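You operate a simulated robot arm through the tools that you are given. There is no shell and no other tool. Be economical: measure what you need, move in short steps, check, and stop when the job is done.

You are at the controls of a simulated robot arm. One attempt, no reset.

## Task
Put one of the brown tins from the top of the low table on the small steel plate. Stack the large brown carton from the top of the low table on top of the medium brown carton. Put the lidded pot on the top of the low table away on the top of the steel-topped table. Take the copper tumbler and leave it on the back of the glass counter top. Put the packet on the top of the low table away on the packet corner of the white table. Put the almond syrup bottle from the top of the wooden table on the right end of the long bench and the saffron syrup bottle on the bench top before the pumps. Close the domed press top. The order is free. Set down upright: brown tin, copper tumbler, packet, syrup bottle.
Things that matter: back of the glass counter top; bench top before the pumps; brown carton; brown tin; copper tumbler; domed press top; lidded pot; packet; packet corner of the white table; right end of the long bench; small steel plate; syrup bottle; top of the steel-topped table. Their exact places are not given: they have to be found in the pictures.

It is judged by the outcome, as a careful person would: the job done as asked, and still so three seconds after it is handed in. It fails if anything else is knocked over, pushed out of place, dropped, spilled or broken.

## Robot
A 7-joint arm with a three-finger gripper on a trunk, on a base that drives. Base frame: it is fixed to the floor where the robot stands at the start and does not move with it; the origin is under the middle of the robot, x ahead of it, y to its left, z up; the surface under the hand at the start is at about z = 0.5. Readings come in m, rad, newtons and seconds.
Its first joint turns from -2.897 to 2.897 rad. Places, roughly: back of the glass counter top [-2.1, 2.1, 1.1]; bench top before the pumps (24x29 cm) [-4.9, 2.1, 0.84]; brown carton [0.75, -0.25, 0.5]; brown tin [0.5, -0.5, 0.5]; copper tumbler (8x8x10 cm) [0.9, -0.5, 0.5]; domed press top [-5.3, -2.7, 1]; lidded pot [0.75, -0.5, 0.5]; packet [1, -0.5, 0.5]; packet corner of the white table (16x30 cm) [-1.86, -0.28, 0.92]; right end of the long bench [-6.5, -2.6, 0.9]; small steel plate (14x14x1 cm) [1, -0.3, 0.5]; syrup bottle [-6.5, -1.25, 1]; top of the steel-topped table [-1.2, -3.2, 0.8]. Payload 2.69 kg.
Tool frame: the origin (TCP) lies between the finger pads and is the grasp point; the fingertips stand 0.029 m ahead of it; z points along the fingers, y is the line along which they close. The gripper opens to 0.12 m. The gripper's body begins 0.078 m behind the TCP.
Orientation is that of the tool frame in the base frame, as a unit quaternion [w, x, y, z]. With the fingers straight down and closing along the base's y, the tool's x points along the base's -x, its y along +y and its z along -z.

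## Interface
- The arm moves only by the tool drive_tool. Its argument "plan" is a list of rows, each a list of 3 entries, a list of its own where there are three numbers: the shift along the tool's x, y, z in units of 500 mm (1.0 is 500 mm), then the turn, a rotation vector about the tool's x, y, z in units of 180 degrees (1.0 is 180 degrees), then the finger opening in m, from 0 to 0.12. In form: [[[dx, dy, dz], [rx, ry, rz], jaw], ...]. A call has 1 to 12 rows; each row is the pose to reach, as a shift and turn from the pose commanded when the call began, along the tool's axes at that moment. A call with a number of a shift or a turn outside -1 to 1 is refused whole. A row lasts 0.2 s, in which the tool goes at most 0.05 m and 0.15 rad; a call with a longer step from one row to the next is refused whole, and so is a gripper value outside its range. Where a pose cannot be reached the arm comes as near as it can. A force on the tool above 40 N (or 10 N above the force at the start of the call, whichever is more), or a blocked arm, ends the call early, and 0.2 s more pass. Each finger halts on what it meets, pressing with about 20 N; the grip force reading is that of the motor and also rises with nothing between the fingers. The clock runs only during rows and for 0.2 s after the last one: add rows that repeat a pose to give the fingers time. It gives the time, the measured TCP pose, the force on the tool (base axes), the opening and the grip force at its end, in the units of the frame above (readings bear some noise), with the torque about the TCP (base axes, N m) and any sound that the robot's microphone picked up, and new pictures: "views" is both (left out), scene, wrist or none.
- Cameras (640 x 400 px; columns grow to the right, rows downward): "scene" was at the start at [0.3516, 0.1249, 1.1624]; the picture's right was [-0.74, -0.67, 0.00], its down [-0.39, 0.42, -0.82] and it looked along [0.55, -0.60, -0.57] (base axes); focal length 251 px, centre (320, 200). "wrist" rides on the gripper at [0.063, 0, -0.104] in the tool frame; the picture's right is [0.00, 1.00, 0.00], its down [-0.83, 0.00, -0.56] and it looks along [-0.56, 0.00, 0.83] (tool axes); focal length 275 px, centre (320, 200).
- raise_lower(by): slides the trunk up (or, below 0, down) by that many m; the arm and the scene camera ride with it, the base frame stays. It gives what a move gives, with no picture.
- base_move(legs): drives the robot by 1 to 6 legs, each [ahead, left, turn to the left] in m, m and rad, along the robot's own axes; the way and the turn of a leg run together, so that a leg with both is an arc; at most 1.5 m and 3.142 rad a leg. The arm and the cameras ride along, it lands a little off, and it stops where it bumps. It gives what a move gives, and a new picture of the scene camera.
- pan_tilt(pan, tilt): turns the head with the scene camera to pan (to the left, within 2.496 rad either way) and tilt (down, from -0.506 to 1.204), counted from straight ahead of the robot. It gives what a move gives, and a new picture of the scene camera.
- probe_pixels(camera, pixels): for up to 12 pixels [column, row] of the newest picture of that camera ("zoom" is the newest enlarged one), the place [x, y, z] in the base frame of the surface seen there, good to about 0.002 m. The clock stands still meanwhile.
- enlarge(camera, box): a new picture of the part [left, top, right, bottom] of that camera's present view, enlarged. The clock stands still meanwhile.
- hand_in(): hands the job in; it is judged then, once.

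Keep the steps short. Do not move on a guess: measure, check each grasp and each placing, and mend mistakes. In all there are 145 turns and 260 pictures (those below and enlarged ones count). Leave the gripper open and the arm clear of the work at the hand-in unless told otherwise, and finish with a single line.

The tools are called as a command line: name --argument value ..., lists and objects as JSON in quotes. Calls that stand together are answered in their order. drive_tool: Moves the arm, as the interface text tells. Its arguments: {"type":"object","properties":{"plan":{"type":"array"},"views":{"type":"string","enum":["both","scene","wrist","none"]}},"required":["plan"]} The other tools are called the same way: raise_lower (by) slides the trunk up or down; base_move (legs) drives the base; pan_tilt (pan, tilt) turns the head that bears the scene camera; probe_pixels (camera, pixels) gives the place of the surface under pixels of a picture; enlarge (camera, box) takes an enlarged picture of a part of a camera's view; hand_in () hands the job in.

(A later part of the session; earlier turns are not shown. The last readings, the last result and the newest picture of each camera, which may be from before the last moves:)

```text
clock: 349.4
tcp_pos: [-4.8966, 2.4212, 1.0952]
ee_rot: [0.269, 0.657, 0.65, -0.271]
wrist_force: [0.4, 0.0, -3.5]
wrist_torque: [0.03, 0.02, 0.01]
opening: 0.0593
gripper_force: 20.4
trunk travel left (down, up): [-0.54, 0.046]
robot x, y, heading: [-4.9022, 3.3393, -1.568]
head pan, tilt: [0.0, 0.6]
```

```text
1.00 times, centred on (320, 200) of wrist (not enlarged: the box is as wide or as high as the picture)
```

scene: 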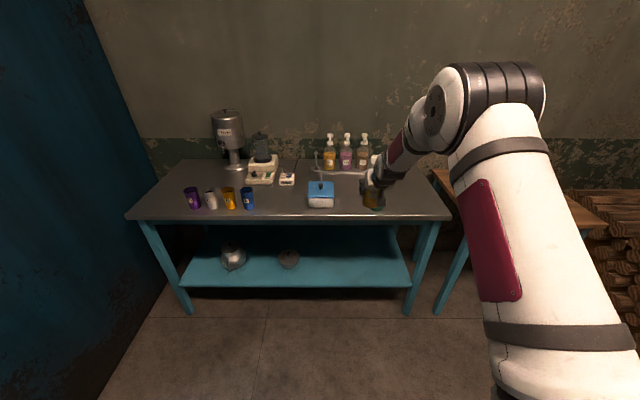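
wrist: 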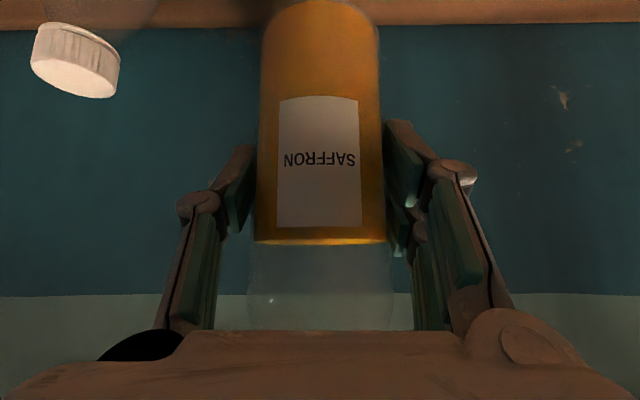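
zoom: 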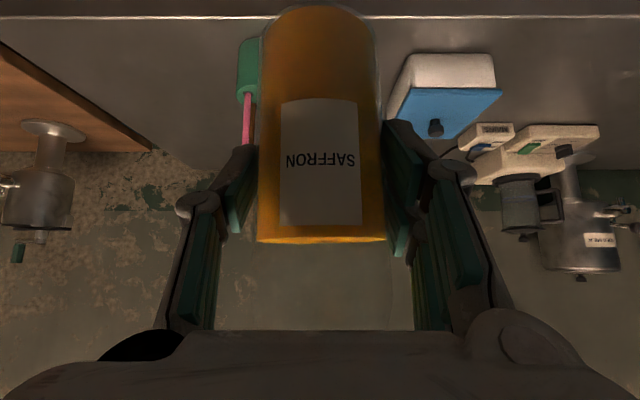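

Clear spot before the pumps: (-4.862, 2.08), bench z 0.85. Base 0.035 left and 0.34 ahead brings the bottle above it.

base_move --legs '[[0, 0.035, 0], [0.34, 0, 0]]'

drive_tool --plan '[[[0.05, 0, 0.05], [0, 0, 0], 0.035], [[0.1, 0, 0.1], [0, 0, 0], 0.035]]' --views "both"

```text
clock: 352.0
tcp_pos: [-4.8633, 2.0811, 1.0941]
ee_rot: [0.27, 0.657, 0.65, -0.271]
wrist_force: [0.5, -0.8, -3.7]
wrist_torque: [0.04, -0.02, -0.01]
opening: 0.0593
gripper_force: 19.7
trunk travel left (down, up): [-0.54, 0.046]
robot x, y, heading: [-4.8681, 2.9961, -1.57]
head pan, tilt: [0.0, 0.6]
```

scene: 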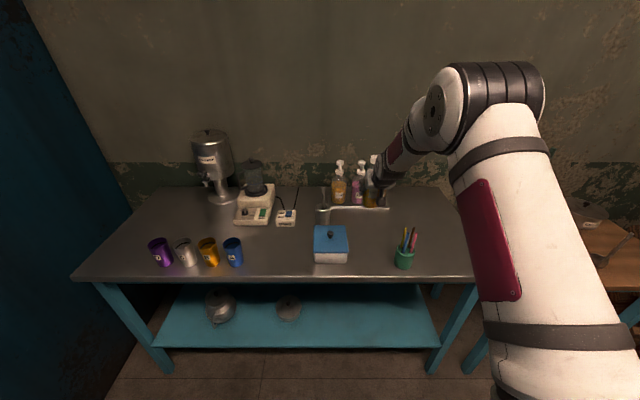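

```text
clock: 352.6
tcp_pos: [-4.8642, 2.0814, 1.0244]
ee_rot: [0.27, 0.657, 0.649, -0.271]
wrist_force: [-0.5, 0.2, -3.4]
wrist_torque: [0.03, 0.01, 0.01]
opening: 0.059
gripper_force: 20.1
trunk travel left (down, up): [-0.54, 0.046]
robot x, y, heading: [-4.8665, 2.9955, -1.575]
head pan, tilt: [0.0, 0.6]
```

scene: 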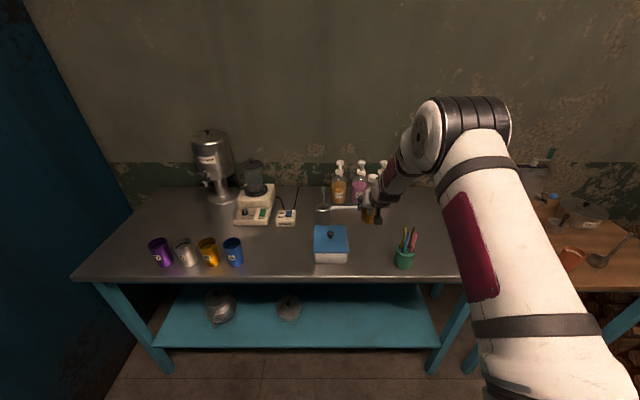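
wrist: 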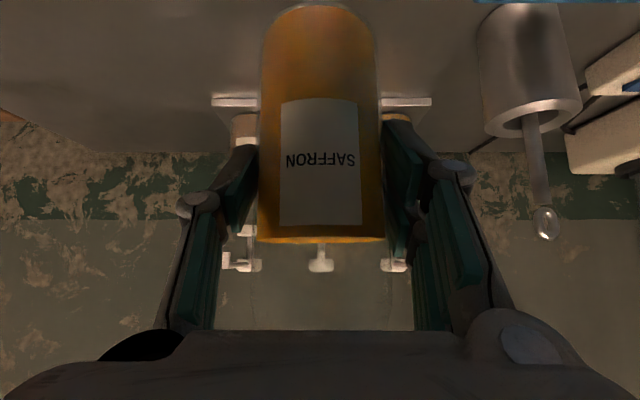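

Lower to contact, release, back out along the tool axis.

drive_tool --plan '[[[0.05, 0, 0.05], [0, 0, 0], 0.035], [[0.1, 0, 0.1], [0, 0, 0], 0.035], [[0.125, 0, 0.125], [0, 0, 0], 0.035], [[0.136, 0, 0.136], [0, 0, 0], 0.035], [[0.1395, 0, 0.1395], [0, 0, 0], 0.035], [[0.1415, 0, 0.1415], [0, 0, 0], 0.035], [[0.1415, 0, 0.1415], [0, 0, 0], 0.035]]' --views "none"

drive_tool --plan '[[[0, 0, 0], [0, 0, 0], 0.06], [[0, 0, 0], [0, 0, 0], 0.08], [[0, 0, 0], [0, 0, 0], 0.085], [[0, 0, -0.06], [0, 0, 0], 0.085], [[0, 0, -0.14], [0, 0, 0], 0.085], [[0, 0, -0.22], [0, 0, 0], 0.085], [[0, 0, -0.3], [0, 0, 0], 0.085], [[-0.05, 0, -0.36], [0, 0, 0], 0.085], [[-0.1, 0, -0.42], [0, 0, 0], 0.085]]' --views "both"

```text
clock: 354.2
tcp_pos: [-4.8629, 2.0795, 0.926]
ee_rot: [0.27, 0.657, 0.649, -0.272]
wrist_force: [-1.1, 2.4, 10.1]
wrist_torque: [0.14, -0.37, 0.08]
opening: 0.0588
gripper_force: 20.2
trunk travel left (down, up): [-0.54, 0.046]
robot x, y, heading: [-4.865, 2.9953, -1.572]
head pan, tilt: [0.0, 0.6]
```

```text
clock: 356.2
tcp_pos: [-4.8594, 2.1943, 1.1083]
ee_rot: [0.269, 0.657, 0.65, -0.271]
wrist_force: [-0.4, 0.2, -0.7]
wrist_torque: [0.01, -0.01, -0.02]
opening: 0.0851
gripper_force: 0.1
trunk travel left (down, up): [-0.54, 0.046]
robot x, y, heading: [-4.8695, 3.0005, -1.576]
head pan, tilt: [0.0, 0.6]
```

scene: 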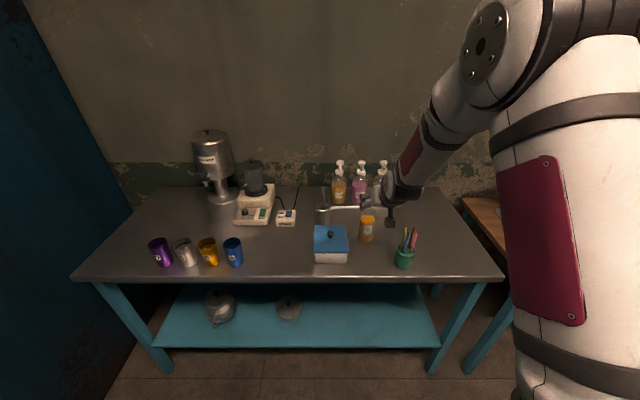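
wrist: 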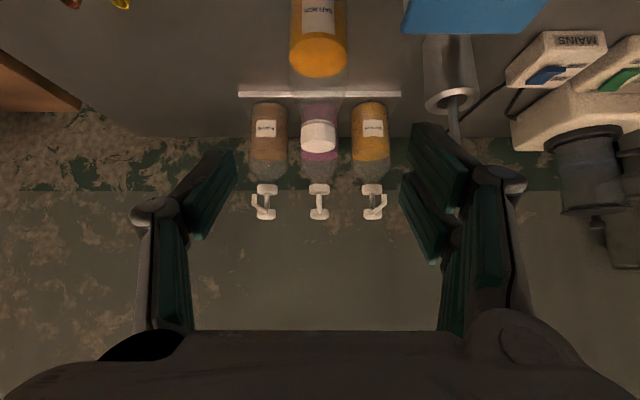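

SAFFRON stands before the pumps. Next: back to the low table for the pot. I set the hand vertical, back out of the room and head down the corridor.

drive_tool --plan '[[[-0.03, 0, -0.03], [0, 0.045, 0], 0.085], [[-0.06, 0, -0.06], [0, 0.09, 0], 0.085], [[-0.1, 0, -0.1], [0, 0.135, 0], 0.085], [[-0.1, 0, -0.14], [0, 0.18, 0], 0.085], [[-0.1, 0, -0.18], [0, 0.225, 0], 0.085], [[-0.1, 0, -0.22], [0, 0.25, 0], 0.085]]' --views "none"

base_move --legs '[[-0.4, 0, 0], [0, 0, -1.57], [-1.4, -0.15, 0], [-0.82, 0, 0], [0, 0, 1.57], [1.0, 0, 0]]'

```text
clock: 357.6
tcp_pos: [-4.8615, 2.2358, 1.2207]
ee_rot: [0.0, 0.711, 0.703, 0.002]
wrist_force: [0.7, -0.4, -0.1]
wrist_torque: [0.0, -0.01, 0.01]
opening: 0.085
gripper_force: 0.0
trunk travel left (down, up): [-0.54, 0.046]
robot x, y, heading: [-4.8721, 3.0009, -1.569]
head pan, tilt: [0.0, 0.6]
```

```text
clock: 383.1
tcp_pos: [-2.6426, 1.7854, 1.2205]
ee_rot: [0.001, 0.708, 0.706, 0.002]
wrist_force: [0.3, -0.5, -0.2]
wrist_torque: [0.02, 0.0, -0.01]
opening: 0.0849
gripper_force: 0.0
trunk travel left (down, up): [-0.54, 0.046]
robot x, y, heading: [-2.6535, 2.5485, -1.565]
head pan, tilt: [0.0, 0.6]
```

scene: 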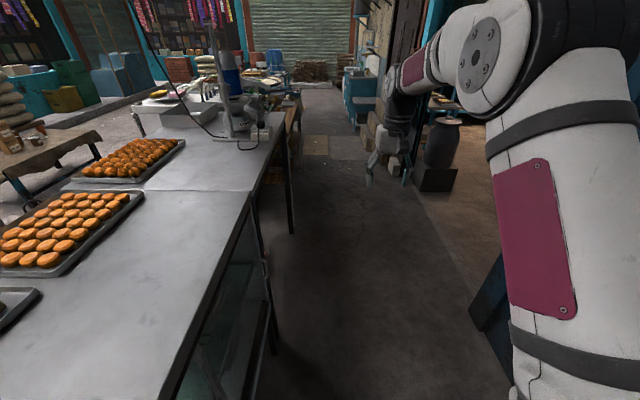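

I'm in the corridor, with the glass counter's free back strip in view. I measure it for later, then drive on to the low table's -y side.

probe_pixels --camera "scene" --pixels '[[230, 200], [190, 250], [170, 300], [250, 210], [205, 185], [270, 150], [220, 300], [120, 330], [140, 200], [210, 220]]'

base_move --legs '[[1.5, 0, 0], [1.5, 0, -0.005], [1.3, 0, 0], [0, 0, 1.57], [0, -0.4, 0], [1.4, 0, 0]]'

base_move --legs '[[1.5, 0, 0], [0.5, 0, 0], [0, 0, 1.57]]'

raise_lower --by -0.39

pan_tilt --pan 0.0 --tilt 0.5

```text
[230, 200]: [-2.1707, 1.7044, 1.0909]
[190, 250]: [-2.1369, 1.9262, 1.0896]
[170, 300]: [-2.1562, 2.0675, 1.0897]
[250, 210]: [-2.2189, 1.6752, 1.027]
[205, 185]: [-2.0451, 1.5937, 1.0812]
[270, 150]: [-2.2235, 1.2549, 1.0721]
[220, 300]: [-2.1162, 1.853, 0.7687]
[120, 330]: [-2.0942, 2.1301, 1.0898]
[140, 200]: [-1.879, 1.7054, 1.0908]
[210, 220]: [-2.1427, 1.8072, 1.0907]
```

```text
clock: 408.7
tcp_pos: [-1.879, -1.9312, 1.2212]
ee_rot: [-0.001, 0.066, 0.998, 0.002]
wrist_force: [-0.1, 0.1, 0.6]
wrist_torque: [0.03, 0.0, 0.02]
opening: 0.0849
gripper_force: 0.1
trunk travel left (down, up): [-0.54, 0.046]
robot x, y, heading: [-2.6375, -1.8416, -0.119]
head pan, tilt: [0.0, 0.6]
stopped in leg 5: the robot was blocked; the commanded pose is now the measured one
```

scene: 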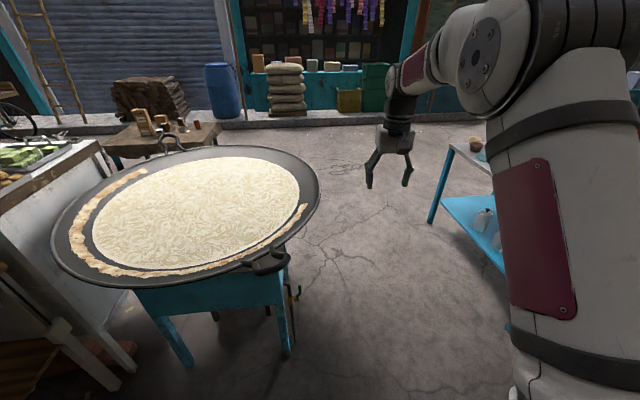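

```text
clock: 422.4
tcp_pos: [-0.5784, -1.3136, 1.2217]
ee_rot: [-0.002, -0.665, 0.747, 0.001]
wrist_force: [-0.1, 0.5, -1.1]
wrist_torque: [0.03, 0.02, -0.02]
opening: 0.0849
gripper_force: 0.0
trunk travel left (down, up): [-0.54, 0.046]
robot x, y, heading: [-0.6521, -2.0675, 1.461]
head pan, tilt: [0.0, 0.6]
```

scene: 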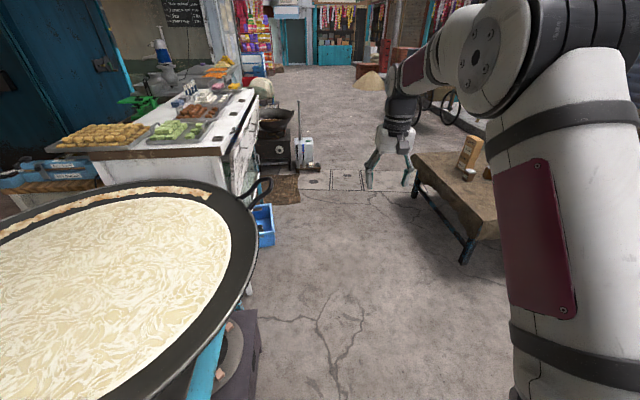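

```text
clock: 426.2
tcp_pos: [-0.5782, -1.3131, 0.831]
ee_rot: [-0.002, -0.664, 0.747, 0.001]
wrist_force: [-0.5, 0.6, -0.1]
wrist_torque: [-0.05, -0.01, -0.01]
opening: 0.0849
gripper_force: 0.0
trunk travel left (down, up): [-0.15, 0.436]
robot x, y, heading: [-0.6518, -2.0738, 1.465]
head pan, tilt: [0.0, 0.6]
```

```text
clock: 426.9
tcp_pos: [-0.5783, -1.3123, 0.8306]
ee_rot: [-0.002, -0.665, 0.747, 0.0]
wrist_force: [0.0, -0.1, 0.1]
wrist_torque: [0.01, 0.0, -0.02]
opening: 0.085
gripper_force: 0.0
trunk travel left (down, up): [-0.15, 0.436]
robot x, y, heading: [-0.6517, -2.071, 1.465]
head pan, tilt: [0.0, 0.499]
```

scene: 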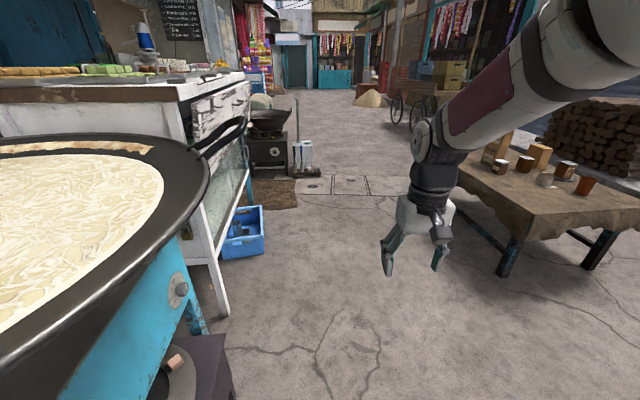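

I'm at (-0.65,-2.07). Square up, go right 1.41 m and ahead 0.87 m to the low table's side, with the hand at z 0.83 above the pot.

base_move --legs '[[0, 0, 0.106], [0, -1.41, 0], [0.6, 0, 0], [0.25, 0, 0]]'

drive_tool --plan '[[[0, 0, 0], [0, 0, 0], 0.12], [[0, 0, 0], [0, 0, 0], 0.12]]' --views "wrist"

```text
clock: 438.9
tcp_pos: [0.7591, -0.4596, 0.8314]
ee_rot: [-0.002, -0.705, 0.709, 0.0]
wrist_force: [0.4, 0.4, -0.4]
wrist_torque: [-0.03, -0.01, 0.03]
opening: 0.0848
gripper_force: 0.1
trunk travel left (down, up): [-0.15, 0.436]
robot x, y, heading: [0.7702, -1.2204, 1.576]
head pan, tilt: [0.0, 0.499]
```

scene: 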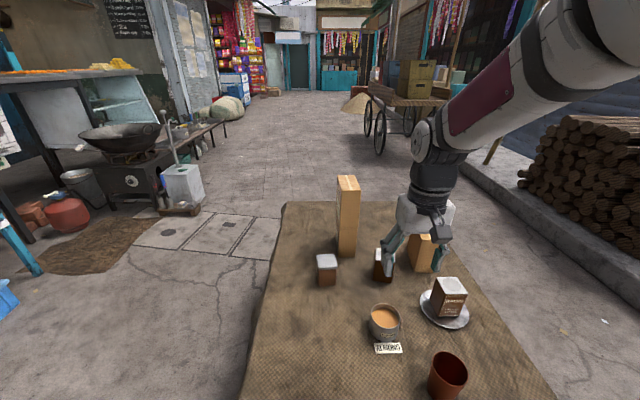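

```text
clock: 439.5
tcp_pos: [0.7587, -0.4596, 0.8311]
ee_rot: [-0.002, -0.705, 0.709, 0.0]
wrist_force: [0.0, 0.1, 0.9]
wrist_torque: [0.02, -0.03, 0.02]
opening: 0.1199
gripper_force: 0.0
trunk travel left (down, up): [-0.15, 0.436]
robot x, y, heading: [0.7706, -1.2226, 1.575]
head pan, tilt: [0.0, 0.499]
```

wrist: 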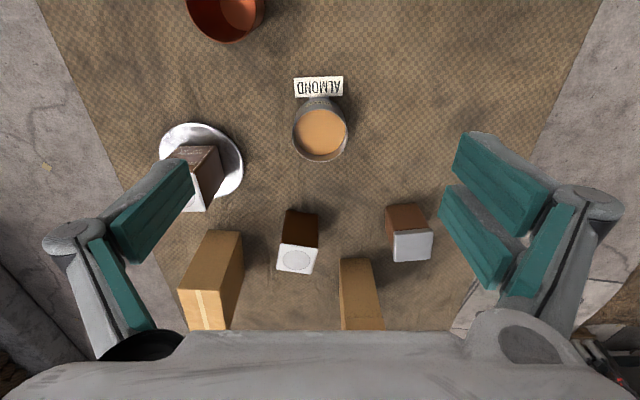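

enlarge --camera "wrist" --box '[260, 60, 380, 180]'

probe_pixels --camera "wrist" --pixels '[[320, 133], [293, 133], [347, 133], [320, 160], [320, 110], [303, 115], [338, 115], [225, 40], [189, 15], [264, 12]]'

```text
3.33 times, centred on (320, 120) of wrist
```

zoom: 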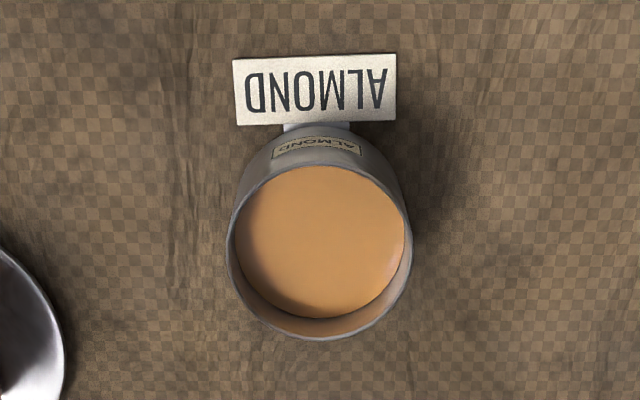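

```text
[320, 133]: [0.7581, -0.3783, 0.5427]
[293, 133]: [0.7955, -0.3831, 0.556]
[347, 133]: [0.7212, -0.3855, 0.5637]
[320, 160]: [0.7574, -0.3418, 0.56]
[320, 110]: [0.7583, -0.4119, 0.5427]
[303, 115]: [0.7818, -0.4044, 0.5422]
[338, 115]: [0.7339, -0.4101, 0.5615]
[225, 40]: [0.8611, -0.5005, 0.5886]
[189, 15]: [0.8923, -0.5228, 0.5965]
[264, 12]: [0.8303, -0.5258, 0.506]
```

The cup-shaped pot carries its own tag (attached by a stem) and its recessed cover; centre (0.758,-0.380), diameter 0.078. I grasp it across x, low, and lift gently keeping it level.

drive_tool --plan '[[[-0.08, 0, 0], [0, 0, 0], 0.12], [[-0.159, 0, 0], [0, 0, 0], 0.12], [[-0.159, 0, 0.09], [0, 0, 0], 0.12], [[-0.159, 0, 0.18], [0, 0, 0], 0.12], [[-0.159, 0, 0.27], [0, 0, 0], 0.12], [[-0.159, 0, 0.36], [0, 0, 0], 0.12], [[-0.159, 0, 0.45], [0, 0, 0], 0.12], [[-0.159, 0, 0.53], [0, 0, 0], 0.12], [[-0.159, 0, 0.59], [0, 0, 0], 0.12], [[-0.159, 0, 0.59], [0, 0, 0], 0.08], [[-0.159, 0, 0.59], [0, 0, 0], 0.06], [[-0.159, 0, 0.59], [0, 0, 0], 0.06]]' --views "wrist"

drive_tool --plan '[[[0, 0, -0.02], [0, 0, 0], 0.06], [[0, 0, -0.06], [0, 0, 0], 0.06], [[0, 0, -0.12], [0, 0, 0], 0.06], [[0, 0, -0.18], [0, 0, 0], 0.06], [[0, 0, -0.24], [0, 0, 0], 0.06], [[0, 0, -0.3], [0, 0, 0], 0.06], [[0, 0, -0.36], [0, 0, 0], 0.06], [[0, 0, -0.42], [0, 0, 0], 0.06], [[0, 0, -0.48], [0, 0, 0], 0.06]]' --views "both"

```text
clock: 442.1
tcp_pos: [0.7586, -0.3797, 0.5348]
ee_rot: [-0.002, -0.706, 0.709, 0.001]
wrist_force: [0.3, -0.1, -0.4]
wrist_torque: [-0.01, 0.03, -0.01]
opening: 0.082
gripper_force: 20.3
trunk travel left (down, up): [-0.15, 0.436]
robot x, y, heading: [0.7687, -1.224, 1.573]
head pan, tilt: [0.0, 0.499]
```

wrist: 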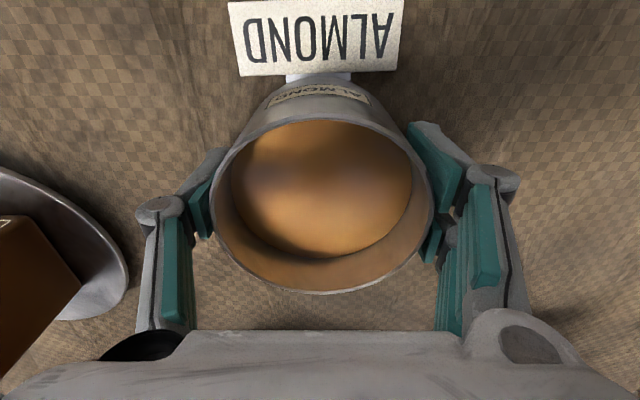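

```text
clock: 444.1
tcp_pos: [0.7597, -0.3813, 0.7763]
ee_rot: [-0.002, -0.706, 0.708, 0.0]
wrist_force: [0.9, 1.2, -3.8]
wrist_torque: [-0.02, -0.02, 0.01]
opening: 0.0818
gripper_force: 20.1
trunk travel left (down, up): [-0.15, 0.436]
robot x, y, heading: [0.7691, -1.2209, 1.572]
head pan, tilt: [0.0, 0.499]
```

scene: 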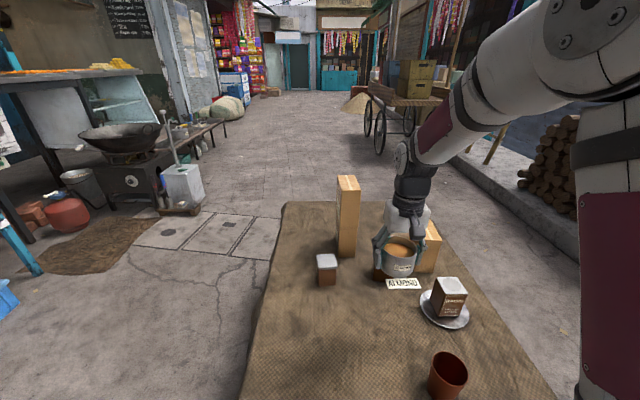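
wrist: 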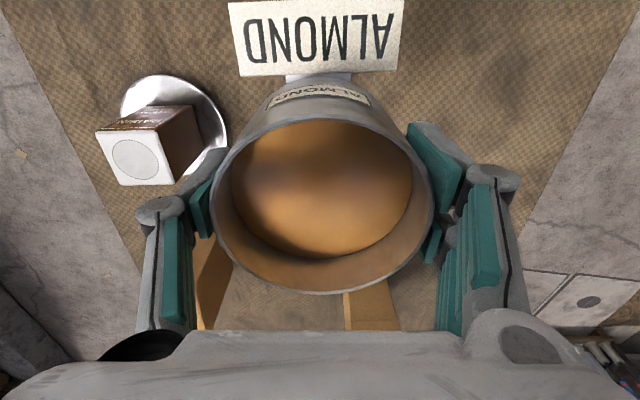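

Pot held level, its tag is attached. Back away from the table, raise the trunk 0.17, go toward the steel-topped table and look.

raise_lower --by 0.17

base_move --legs '[[-0.95, 0, 0], [0, 0, 1.57], [1.07, 0, 0], [0, 0, 0.75]]'

pan_tilt --pan 0.1 --tilt 0.75

enlarge --camera "scene" --box '[60, 40, 540, 340]'

probe_pixels --camera "scene" --pixels '[[150, 150], [200, 150], [250, 150], [300, 150], [150, 200], [200, 200], [250, 200], [300, 200], [350, 150], [200, 250], [250, 250], [300, 250]]'

```text
clock: 446.0
tcp_pos: [0.7587, -0.3795, 0.9461]
ee_rot: [-0.002, -0.706, 0.709, 0.0]
wrist_force: [0.5, -0.3, -3.3]
wrist_torque: [0.0, -0.01, 0.05]
opening: 0.0816
gripper_force: 20.2
trunk travel left (down, up): [-0.32, 0.266]
robot x, y, heading: [0.77, -1.2235, 1.572]
head pan, tilt: [0.0, 0.499]
```

```text
clock: 461.9
tcp_pos: [-0.8975, -2.766, 0.9457]
ee_rot: [0.002, 0.929, 0.37, 0.001]
wrist_force: [0.1, -0.3, -3.6]
wrist_torque: [0.0, 0.02, -0.03]
opening: 0.0813
gripper_force: 20.5
trunk travel left (down, up): [-0.32, 0.266]
robot x, y, heading: [-0.2945, -2.1744, -2.373]
head pan, tilt: [0.0, 0.499]
```

scene: 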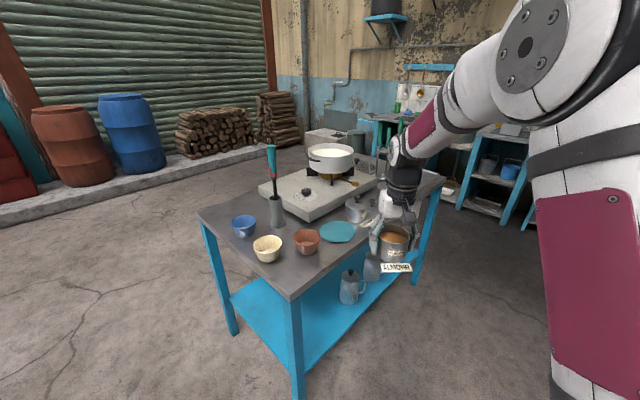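

```text
clock: 462.6
tcp_pos: [-0.8967, -2.767, 0.9467]
ee_rot: [0.0, 0.929, 0.371, 0.001]
wrist_force: [-0.5, 0.2, -3.5]
wrist_torque: [0.02, -0.01, 0.0]
opening: 0.0813
gripper_force: 19.8
trunk travel left (down, up): [-0.32, 0.266]
robot x, y, heading: [-0.2939, -2.1772, -2.375]
head pan, tilt: [0.099, 0.75]
```

scene: 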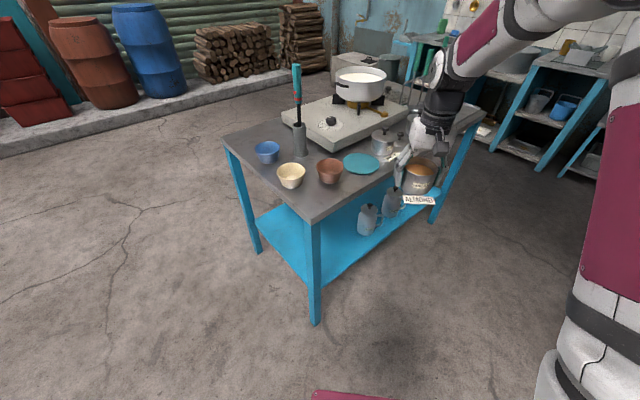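

```text
1.33 times, centred on (300, 190) of scene
```

zoom: 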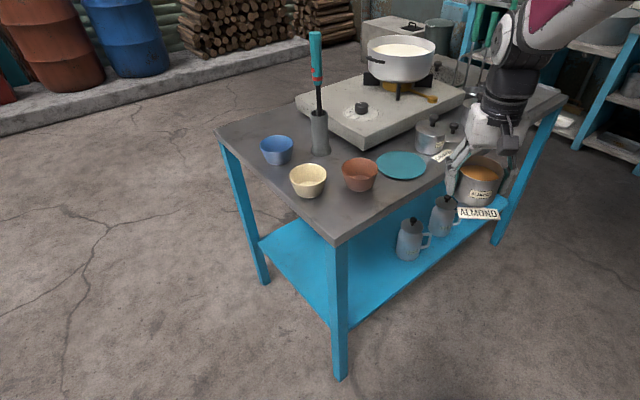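

```text
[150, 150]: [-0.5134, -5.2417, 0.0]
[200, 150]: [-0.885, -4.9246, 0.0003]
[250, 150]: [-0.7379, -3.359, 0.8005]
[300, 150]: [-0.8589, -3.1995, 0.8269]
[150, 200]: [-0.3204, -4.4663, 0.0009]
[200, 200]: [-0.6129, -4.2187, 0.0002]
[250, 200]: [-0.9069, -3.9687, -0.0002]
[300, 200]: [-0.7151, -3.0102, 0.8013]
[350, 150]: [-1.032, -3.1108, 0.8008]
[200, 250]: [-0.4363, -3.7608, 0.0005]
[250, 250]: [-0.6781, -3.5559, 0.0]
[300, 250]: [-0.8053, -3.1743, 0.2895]
```

Top z = 0.80. I measure candidate free spots near the front corner and around the disc.

probe_pixels --camera "zoom" --pixels '[[336, 236], [345, 210], [385, 195], [320, 205], [308, 198], [360, 192], [345, 178], [402, 166], [378, 166], [425, 162], [425, 185], [445, 160]]'

probe_pixels --camera "scene" --pixels '[[470, 110], [460, 125], [450, 120], [480, 105], [235, 135], [240, 165], [245, 145], [285, 135], [350, 195], [385, 175], [310, 160], [325, 150]]'

```text
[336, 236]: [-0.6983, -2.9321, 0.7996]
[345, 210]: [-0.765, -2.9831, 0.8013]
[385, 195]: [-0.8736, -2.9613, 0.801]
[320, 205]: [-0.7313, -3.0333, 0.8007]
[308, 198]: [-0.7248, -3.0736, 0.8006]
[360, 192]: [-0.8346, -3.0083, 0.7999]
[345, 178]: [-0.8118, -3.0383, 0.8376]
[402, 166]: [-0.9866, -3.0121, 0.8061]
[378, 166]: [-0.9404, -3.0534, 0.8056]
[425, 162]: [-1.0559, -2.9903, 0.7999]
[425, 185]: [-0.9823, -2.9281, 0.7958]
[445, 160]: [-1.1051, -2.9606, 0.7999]
```

```text
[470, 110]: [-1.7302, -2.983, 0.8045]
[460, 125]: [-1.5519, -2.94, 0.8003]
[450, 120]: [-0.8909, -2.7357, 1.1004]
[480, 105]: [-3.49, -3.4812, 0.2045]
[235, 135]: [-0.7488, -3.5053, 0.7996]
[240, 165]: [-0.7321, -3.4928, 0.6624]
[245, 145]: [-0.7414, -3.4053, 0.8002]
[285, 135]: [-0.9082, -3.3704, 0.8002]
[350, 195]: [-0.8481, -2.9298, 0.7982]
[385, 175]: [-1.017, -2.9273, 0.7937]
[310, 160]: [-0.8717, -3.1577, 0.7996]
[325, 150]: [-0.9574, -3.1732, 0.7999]
```

enlarge --camera "scene" --box '[210, 60, 400, 220]'

probe_pixels --camera "zoom" --pixels '[[192, 275], [192, 340], [150, 310], [235, 310], [110, 255], [180, 240], [240, 230], [238, 195], [100, 290], [290, 300], [440, 300], [600, 290]]'

```text
2.50 times, centred on (305, 140) of scene
```

zoom: 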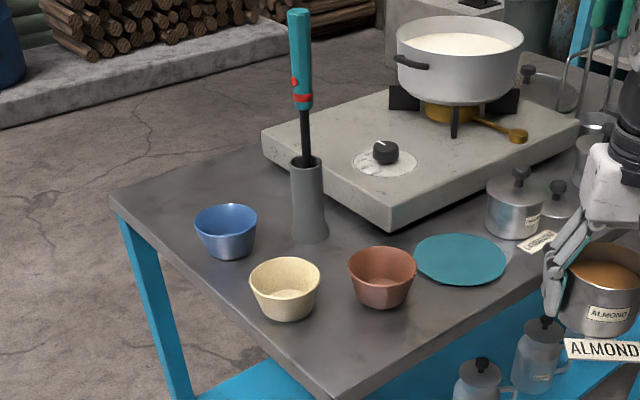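

```text
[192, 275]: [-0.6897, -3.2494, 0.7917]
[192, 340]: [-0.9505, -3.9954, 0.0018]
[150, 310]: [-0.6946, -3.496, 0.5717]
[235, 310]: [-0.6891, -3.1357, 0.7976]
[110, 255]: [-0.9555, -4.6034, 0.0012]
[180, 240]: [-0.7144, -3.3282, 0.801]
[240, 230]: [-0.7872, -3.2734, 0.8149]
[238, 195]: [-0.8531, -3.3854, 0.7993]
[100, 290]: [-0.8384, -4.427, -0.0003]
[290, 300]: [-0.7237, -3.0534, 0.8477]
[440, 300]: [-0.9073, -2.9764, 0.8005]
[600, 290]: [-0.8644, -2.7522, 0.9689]
```

Free clean spot: left-back of the top at about (-0.83,-3.44), clear of the blue bowl and burner. I go around the table's +x end and approach facing -x.

base_move --legs '[[-0.4, 0, 0], [0, 0, -0.768], [-0.45, 0, 0], [0, 1.5, 0], [0, 0.04, 0], [0.28, 0, 0]]'

pan_tilt --pan 0.0 --tilt 0.6

probe_pixels --camera "scene" --pixels '[[320, 250], [300, 250], [340, 250], [320, 220], [300, 220], [340, 220], [360, 230], [280, 230], [320, 200], [260, 220]]'

```text
clock: 478.5
tcp_pos: [-0.6848, -3.4555, 0.9463]
ee_rot: [0.002, 1.0, -0.004, 0.001]
wrist_force: [0.7, -0.4, -2.8]
wrist_torque: [0.03, 0.04, 0.0]
opening: 0.0813
gripper_force: 19.9
trunk travel left (down, up): [-0.32, 0.266]
robot x, y, heading: [0.1559, -3.4455, -3.141]
head pan, tilt: [0.099, 0.75]
```

scene: 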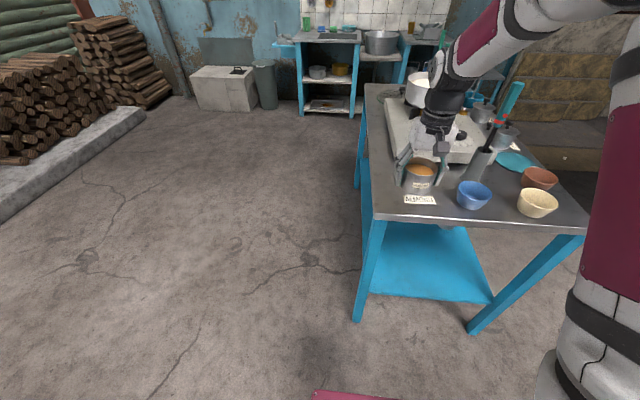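

```text
clock: 479.2
tcp_pos: [-0.6846, -3.4537, 0.946]
ee_rot: [0.001, 1.0, -0.004, 0.001]
wrist_force: [-0.2, 0.3, -2.9]
wrist_torque: [0.02, -0.01, 0.02]
opening: 0.0814
gripper_force: 19.8
trunk travel left (down, up): [-0.32, 0.266]
robot x, y, heading: [0.1539, -3.4469, -3.141]
head pan, tilt: [0.0, 0.6]
```

scene: 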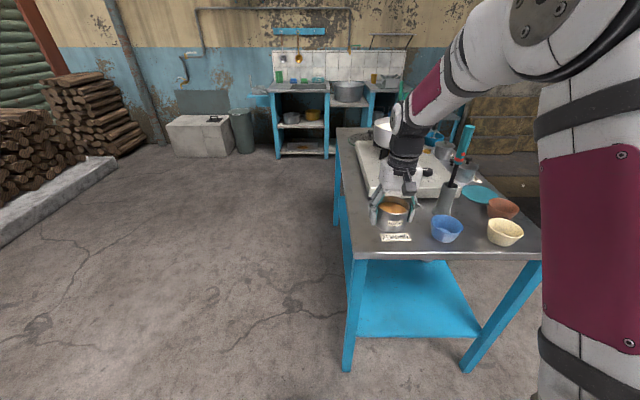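

```text
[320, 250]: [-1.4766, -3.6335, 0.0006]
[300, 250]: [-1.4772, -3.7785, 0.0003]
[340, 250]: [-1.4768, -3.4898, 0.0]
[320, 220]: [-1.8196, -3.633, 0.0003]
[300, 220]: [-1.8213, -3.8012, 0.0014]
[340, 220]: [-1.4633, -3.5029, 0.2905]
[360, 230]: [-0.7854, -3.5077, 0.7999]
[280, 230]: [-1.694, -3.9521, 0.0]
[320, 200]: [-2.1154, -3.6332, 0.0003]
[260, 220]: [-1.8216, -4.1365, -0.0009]
```

The spot is clear. Ahead 0.115 m, then lower slowly to near contact.

base_move --legs '[[0.115, -0.017, 0]]'

drive_tool --plan '[[[0, 0, 0.05], [0, 0, 0], 0.06], [[0, 0, 0.1], [0, 0, 0], 0.06], [[0, 0, 0.15], [0, 0, 0], 0.06], [[0, 0, 0.19], [0, 0, 0], 0.06], [[0, 0, 0.205], [0, 0, 0], 0.06]]' --views "both"

```text
clock: 480.5
tcp_pos: [-0.7995, -3.4371, 0.9473]
ee_rot: [0.003, 1.0, -0.004, 0.0]
wrist_force: [0.2, -0.3, -3.8]
wrist_torque: [0.0, 0.02, -0.02]
opening: 0.0812
gripper_force: 20.1
trunk travel left (down, up): [-0.32, 0.266]
robot x, y, heading: [0.0412, -3.4247, -3.137]
head pan, tilt: [0.0, 0.6]
```

scene: 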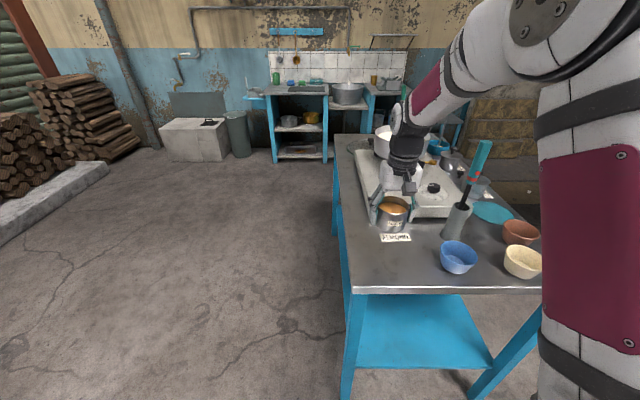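

```text
clock: 481.7
tcp_pos: [-0.7995, -3.438, 0.8424]
ee_rot: [0.001, 1.0, -0.003, 0.001]
wrist_force: [0.2, 0.6, -3.4]
wrist_torque: [-0.03, -0.01, 0.01]
opening: 0.0813
gripper_force: 19.7
trunk travel left (down, up): [-0.32, 0.266]
robot x, y, heading: [0.0386, -3.4311, -3.141]
head pan, tilt: [0.0, 0.6]
```

scene: 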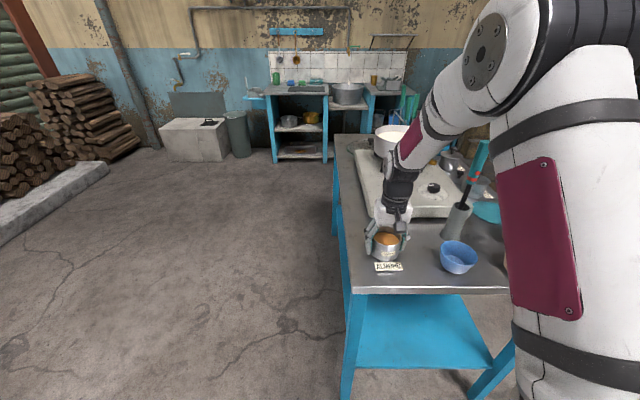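
wrist: 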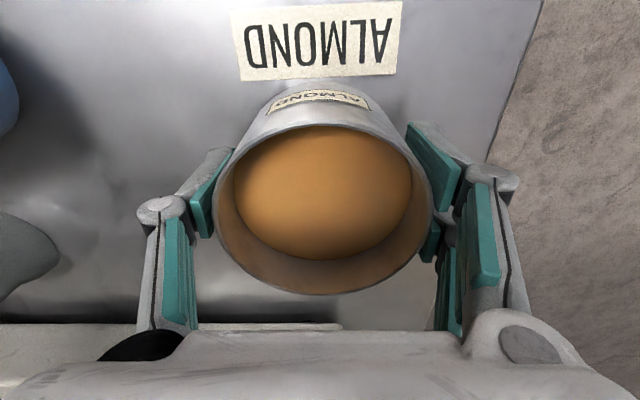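

Lower the last 8 mm, release, rise.

drive_tool --plan '[[[0, 0, 0.008], [0, 0, 0], 0.06], [[0, 0, 0.012], [0, 0, 0], 0.06], [[0, 0, 0.0155], [0, 0, 0], 0.06], [[0, 0, 0.0155], [0, 0, 0], 0.06]]' --views "none"

drive_tool --plan '[[[0, 0, 0], [0, 0, 0], 0.09], [[0, 0, 0], [0, 0, 0], 0.11], [[0, 0, 0], [0, 0, 0], 0.11], [[0, 0, -0.06], [0, 0, 0], 0.11], [[0, 0, -0.14], [0, 0, 0], 0.11], [[0, 0, -0.22], [0, 0, 0], 0.11], [[0, 0, -0.3], [0, 0, 0], 0.11]]' --views "wrist"

base_move --legs '[[-0.5, 0, 0]]'

```text
clock: 482.7
tcp_pos: [-0.8001, -3.4371, 0.835]
ee_rot: [0.002, 1.0, -0.004, 0.001]
wrist_force: [3.1, 0.4, 7.2]
wrist_torque: [-0.33, -0.44, 0.04]
opening: 0.0813
gripper_force: 20.2
trunk travel left (down, up): [-0.32, 0.266]
robot x, y, heading: [0.0391, -3.4276, -3.137]
head pan, tilt: [0.0, 0.6]
```

```text
clock: 484.3
tcp_pos: [-0.7995, -3.4354, 0.9849]
ee_rot: [0.002, 1.0, -0.004, 0.002]
wrist_force: [-0.3, -0.2, 0.0]
wrist_torque: [0.01, -0.02, -0.01]
opening: 0.11
gripper_force: 0.2
trunk travel left (down, up): [-0.32, 0.266]
robot x, y, heading: [0.0409, -3.428, -3.142]
head pan, tilt: [0.0, 0.6]
```

wrist: 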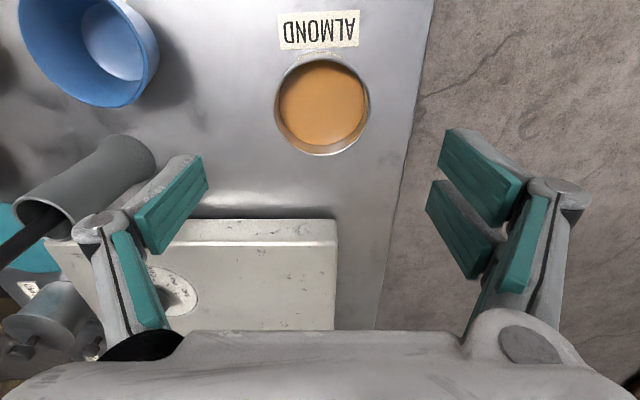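

```text
clock: 487.2
tcp_pos: [-0.2971, -3.4359, 0.9865]
ee_rot: [0.002, 1.0, -0.005, 0.001]
wrist_force: [0.1, -0.7, -0.5]
wrist_torque: [0.01, -0.01, 0.02]
opening: 0.1101
gripper_force: 0.2
trunk travel left (down, up): [-0.32, 0.266]
robot x, y, heading: [0.5424, -3.4282, 3.14]
head pan, tilt: [0.0, 0.6]
```

scene: 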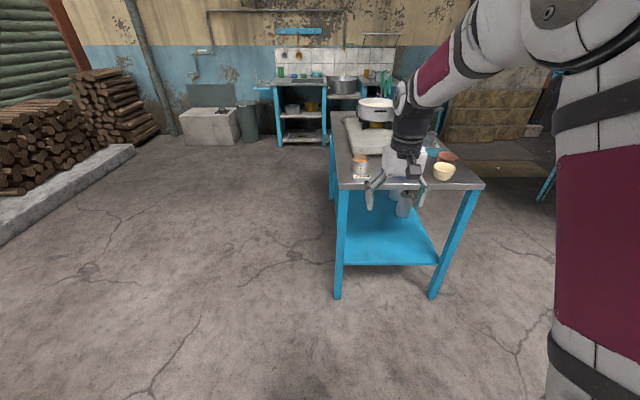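

Pot stands on the steel table. Now the tumbler: drive round to the low table, lower the trunk and view it.

base_move --legs '[[0, 0, -1.569], [0, -0.326, 0], [1.5, 0, 0], [0.47, 0, 0]]'

raise_lower --by -0.17

drive_tool --plan '[[[0, 0, 0], [0, 0, 0], 0.12]]' --views "wrist"

```text
clock: 502.6
tcp_pos: [0.8427, -0.6158, 0.9856]
ee_rot: [0.002, 0.707, -0.707, -0.001]
wrist_force: [-0.2, -0.6, -0.2]
wrist_torque: [-0.03, 0.01, 0.01]
opening: 0.1101
gripper_force: 0.1
trunk travel left (down, up): [-0.32, 0.266]
robot x, y, heading: [0.8604, -1.4592, 1.58]
head pan, tilt: [0.0, 0.6]
```

scene: 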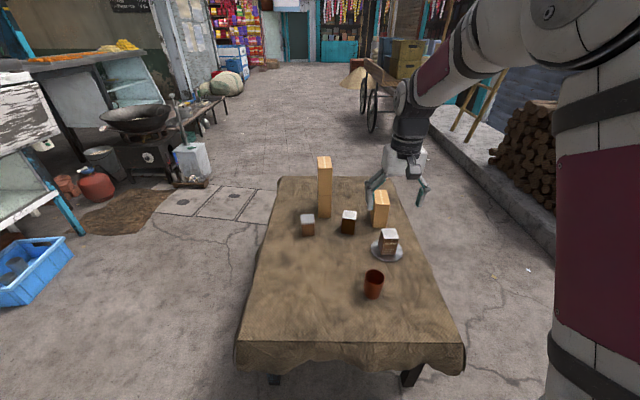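

```text
clock: 504.6
tcp_pos: [0.8442, -0.6155, 0.817]
ee_rot: [-0.002, -0.707, 0.707, 0.001]
wrist_force: [-0.7, -0.7, -0.3]
wrist_torque: [0.02, -0.02, -0.03]
opening: 0.1099
gripper_force: 0.2
trunk travel left (down, up): [-0.15, 0.436]
robot x, y, heading: [0.858, -1.458, 1.577]
head pan, tilt: [0.0, 0.6]
```

```text
clock: 505.0
tcp_pos: [0.844, -0.6168, 0.8156]
ee_rot: [0.002, 0.707, -0.707, -0.002]
wrist_force: [-0.6, -0.3, -0.8]
wrist_torque: [0.04, -0.01, 0.01]
opening: 0.1198
gripper_force: 0.0
trunk travel left (down, up): [-0.15, 0.436]
robot x, y, heading: [0.8603, -1.4591, 1.578]
head pan, tilt: [0.0, 0.6]
```

wrist: 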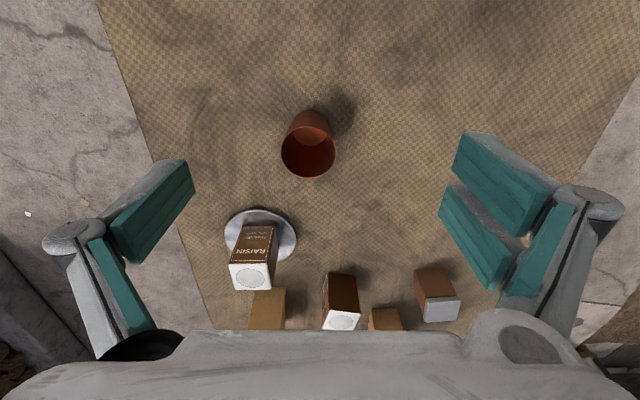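

Tumbler centre (0.860,-0.531). Grasp across x at z≈0.555 and lift.

drive_tool --plan '[[[-0.086, -0.016, 0], [0, 0, 0], 0.12], [[-0.1716, -0.033, 0], [0, 0, 0], 0.12], [[-0.1716, -0.033, 0.09], [0, 0, 0], 0.12], [[-0.1716, -0.033, 0.18], [0, 0, 0], 0.12], [[-0.1716, -0.033, 0.27], [0, 0, 0], 0.12], [[-0.1716, -0.033, 0.36], [0, 0, 0], 0.12], [[-0.1716, -0.033, 0.45], [0, 0, 0], 0.12], [[-0.1716, -0.033, 0.521], [0, 0, 0], 0.12], [[-0.1716, -0.033, 0.521], [0, 0, 0], 0.08], [[-0.1716, -0.033, 0.521], [0, 0, 0], 0.05], [[-0.1716, -0.033, 0.521], [0, 0, 0], 0.04], [[-0.1716, -0.033, 0.521], [0, 0, 0], 0.04]]' --views "wrist"

drive_tool --plan '[[[0, 0, -0.03], [0, 0, 0], 0.04], [[0, 0, -0.1], [0, 0, 0], 0.04], [[0, 0, -0.18], [0, 0, 0], 0.04], [[0, 0, -0.26], [0, 0, 0], 0.04], [[0.06, 0, -0.34], [0, 0, 0], 0.04], [[0.12, 0, -0.4], [0, 0, 0], 0.04], [[0.18, 0, -0.44], [0, 0, 0], 0.04]]' --views "wrist"

```text
clock: 507.6
tcp_pos: [0.8617, -0.5319, 0.554]
ee_rot: [-0.002, -0.706, 0.708, -0.001]
wrist_force: [0.9, 0.7, -0.5]
wrist_torque: [0.0, 0.0, 0.0]
opening: 0.0652
gripper_force: 20.6
trunk travel left (down, up): [-0.15, 0.436]
robot x, y, heading: [0.8628, -1.4576, 1.579]
head pan, tilt: [0.0, 0.6]
```

wrist: 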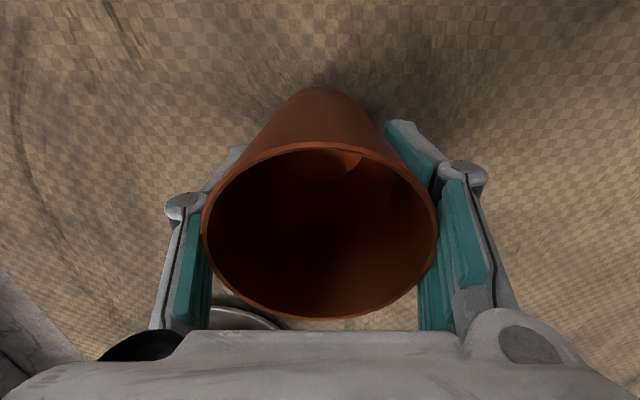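

```text
clock: 509.2
tcp_pos: [0.8607, -0.6203, 0.7733]
ee_rot: [0.002, 0.707, -0.707, -0.002]
wrist_force: [-0.8, -0.1, -0.6]
wrist_torque: [0.0, -0.01, -0.02]
opening: 0.0653
gripper_force: 20.2
trunk travel left (down, up): [-0.15, 0.436]
robot x, y, heading: [0.858, -1.455, 1.576]
head pan, tilt: [0.0, 0.6]
```

wrist: 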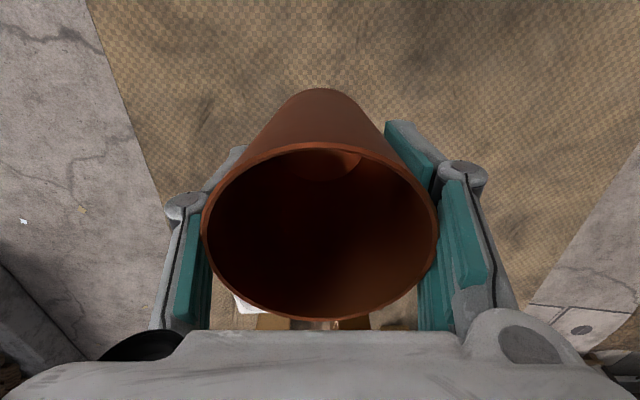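

Tumbler held upright (bottom is 0.054 below TCP). Raise the trunk and drive the known route into the corridor.

raise_lower --by 0.4

base_move --legs '[[-0.67, 0, 0], [0, 0, 1.566], [1.5, 0, 0], [1.47, 0, 0], [0, 0, -1.57], [0, 0.55, 0]]'

```text
clock: 513.0
tcp_pos: [0.8599, -0.621, 1.1746]
ee_rot: [-0.002, -0.707, 0.707, 0.0]
wrist_force: [-0.1, 0.2, -1.4]
wrist_torque: [-0.02, -0.03, -0.01]
opening: 0.0653
gripper_force: 19.9
trunk travel left (down, up): [-0.55, 0.036]
robot x, y, heading: [0.8602, -1.4577, 1.573]
head pan, tilt: [0.0, 0.6]
```

```text
clock: 540.9
tcp_pos: [-2.6714, -1.3371, 1.1755]
ee_rot: [0.002, 0.718, -0.696, 0.0]
wrist_force: [0.8, 0.5, -0.3]
wrist_torque: [0.02, 0.01, 0.0]
opening: 0.0645
gripper_force: 20.3
trunk travel left (down, up): [-0.55, 0.036]
robot x, y, heading: [-2.6491, -2.1732, 1.61]
head pan, tilt: [0.0, 0.6]
```

scene: 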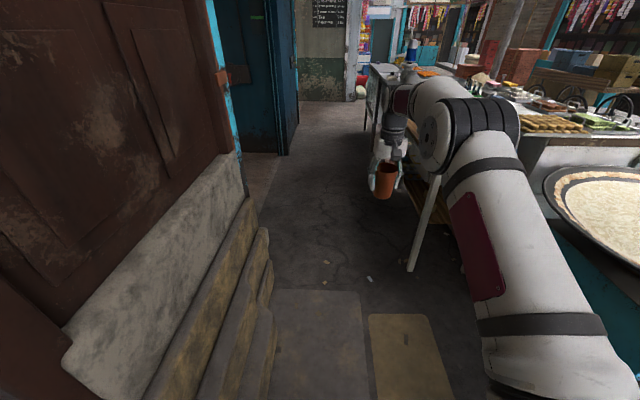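

On track. Straighten heading and drive up the corridor to y≈1.5, looking right at the counter.

base_move --legs '[[0, 0.02, -0.04], [1.5, 0, 0], [1.5, 0, 0], [0.66, 0, 0]]'

pan_tilt --pan -0.8 --tilt 0.6

probe_pixels --camera "scene" --pixels '[[200, 150], [240, 150], [280, 150], [320, 150], [280, 180], [320, 180], [360, 180], [320, 220], [360, 220], [400, 200], [400, 150], [440, 180]]'

```text
clock: 559.1
tcp_pos: [-2.7042, 2.3372, 1.1745]
ee_rot: [0.003, 0.712, -0.703, -0.001]
wrist_force: [-0.5, 1.0, -1.1]
wrist_torque: [0.0, -0.01, -0.02]
opening: 0.0639
gripper_force: 19.9
trunk travel left (down, up): [-0.55, 0.036]
robot x, y, heading: [-2.697, 1.5023, 1.588]
head pan, tilt: [0.0, 0.6]
```

scene: 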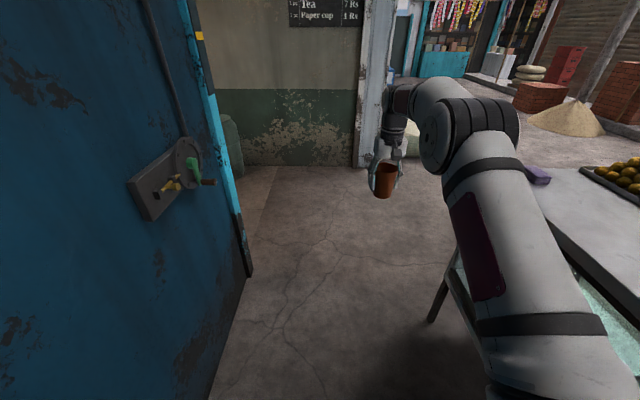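

```text
clock: 560.2
tcp_pos: [-2.7051, 2.3371, 1.1755]
ee_rot: [0.001, 0.711, -0.703, 0.0]
wrist_force: [0.2, -0.1, -0.6]
wrist_torque: [-0.02, -0.02, 0.04]
opening: 0.0636
gripper_force: 19.8
trunk travel left (down, up): [-0.55, 0.036]
robot x, y, heading: [-2.6959, 1.502, 1.59]
head pan, tilt: [-0.799, 0.6]
```

scene: 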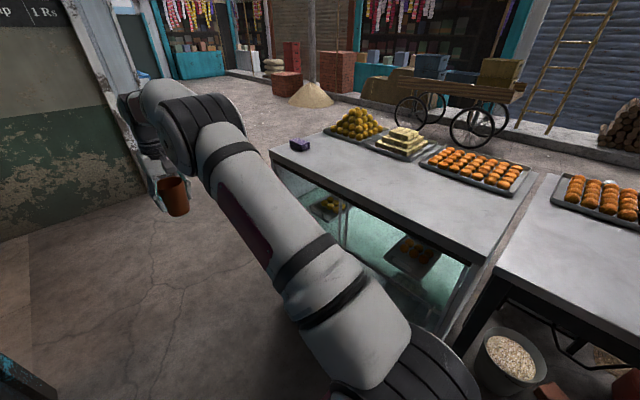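

```text
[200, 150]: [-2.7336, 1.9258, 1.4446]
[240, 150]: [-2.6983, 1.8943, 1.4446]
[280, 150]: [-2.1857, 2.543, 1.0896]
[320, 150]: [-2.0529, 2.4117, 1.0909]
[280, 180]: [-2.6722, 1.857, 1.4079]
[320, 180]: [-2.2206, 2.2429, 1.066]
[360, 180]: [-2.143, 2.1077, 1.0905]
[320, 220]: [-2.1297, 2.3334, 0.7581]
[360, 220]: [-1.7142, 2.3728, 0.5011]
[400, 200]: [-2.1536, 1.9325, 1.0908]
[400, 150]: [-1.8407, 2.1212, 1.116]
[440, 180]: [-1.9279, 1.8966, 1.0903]
```

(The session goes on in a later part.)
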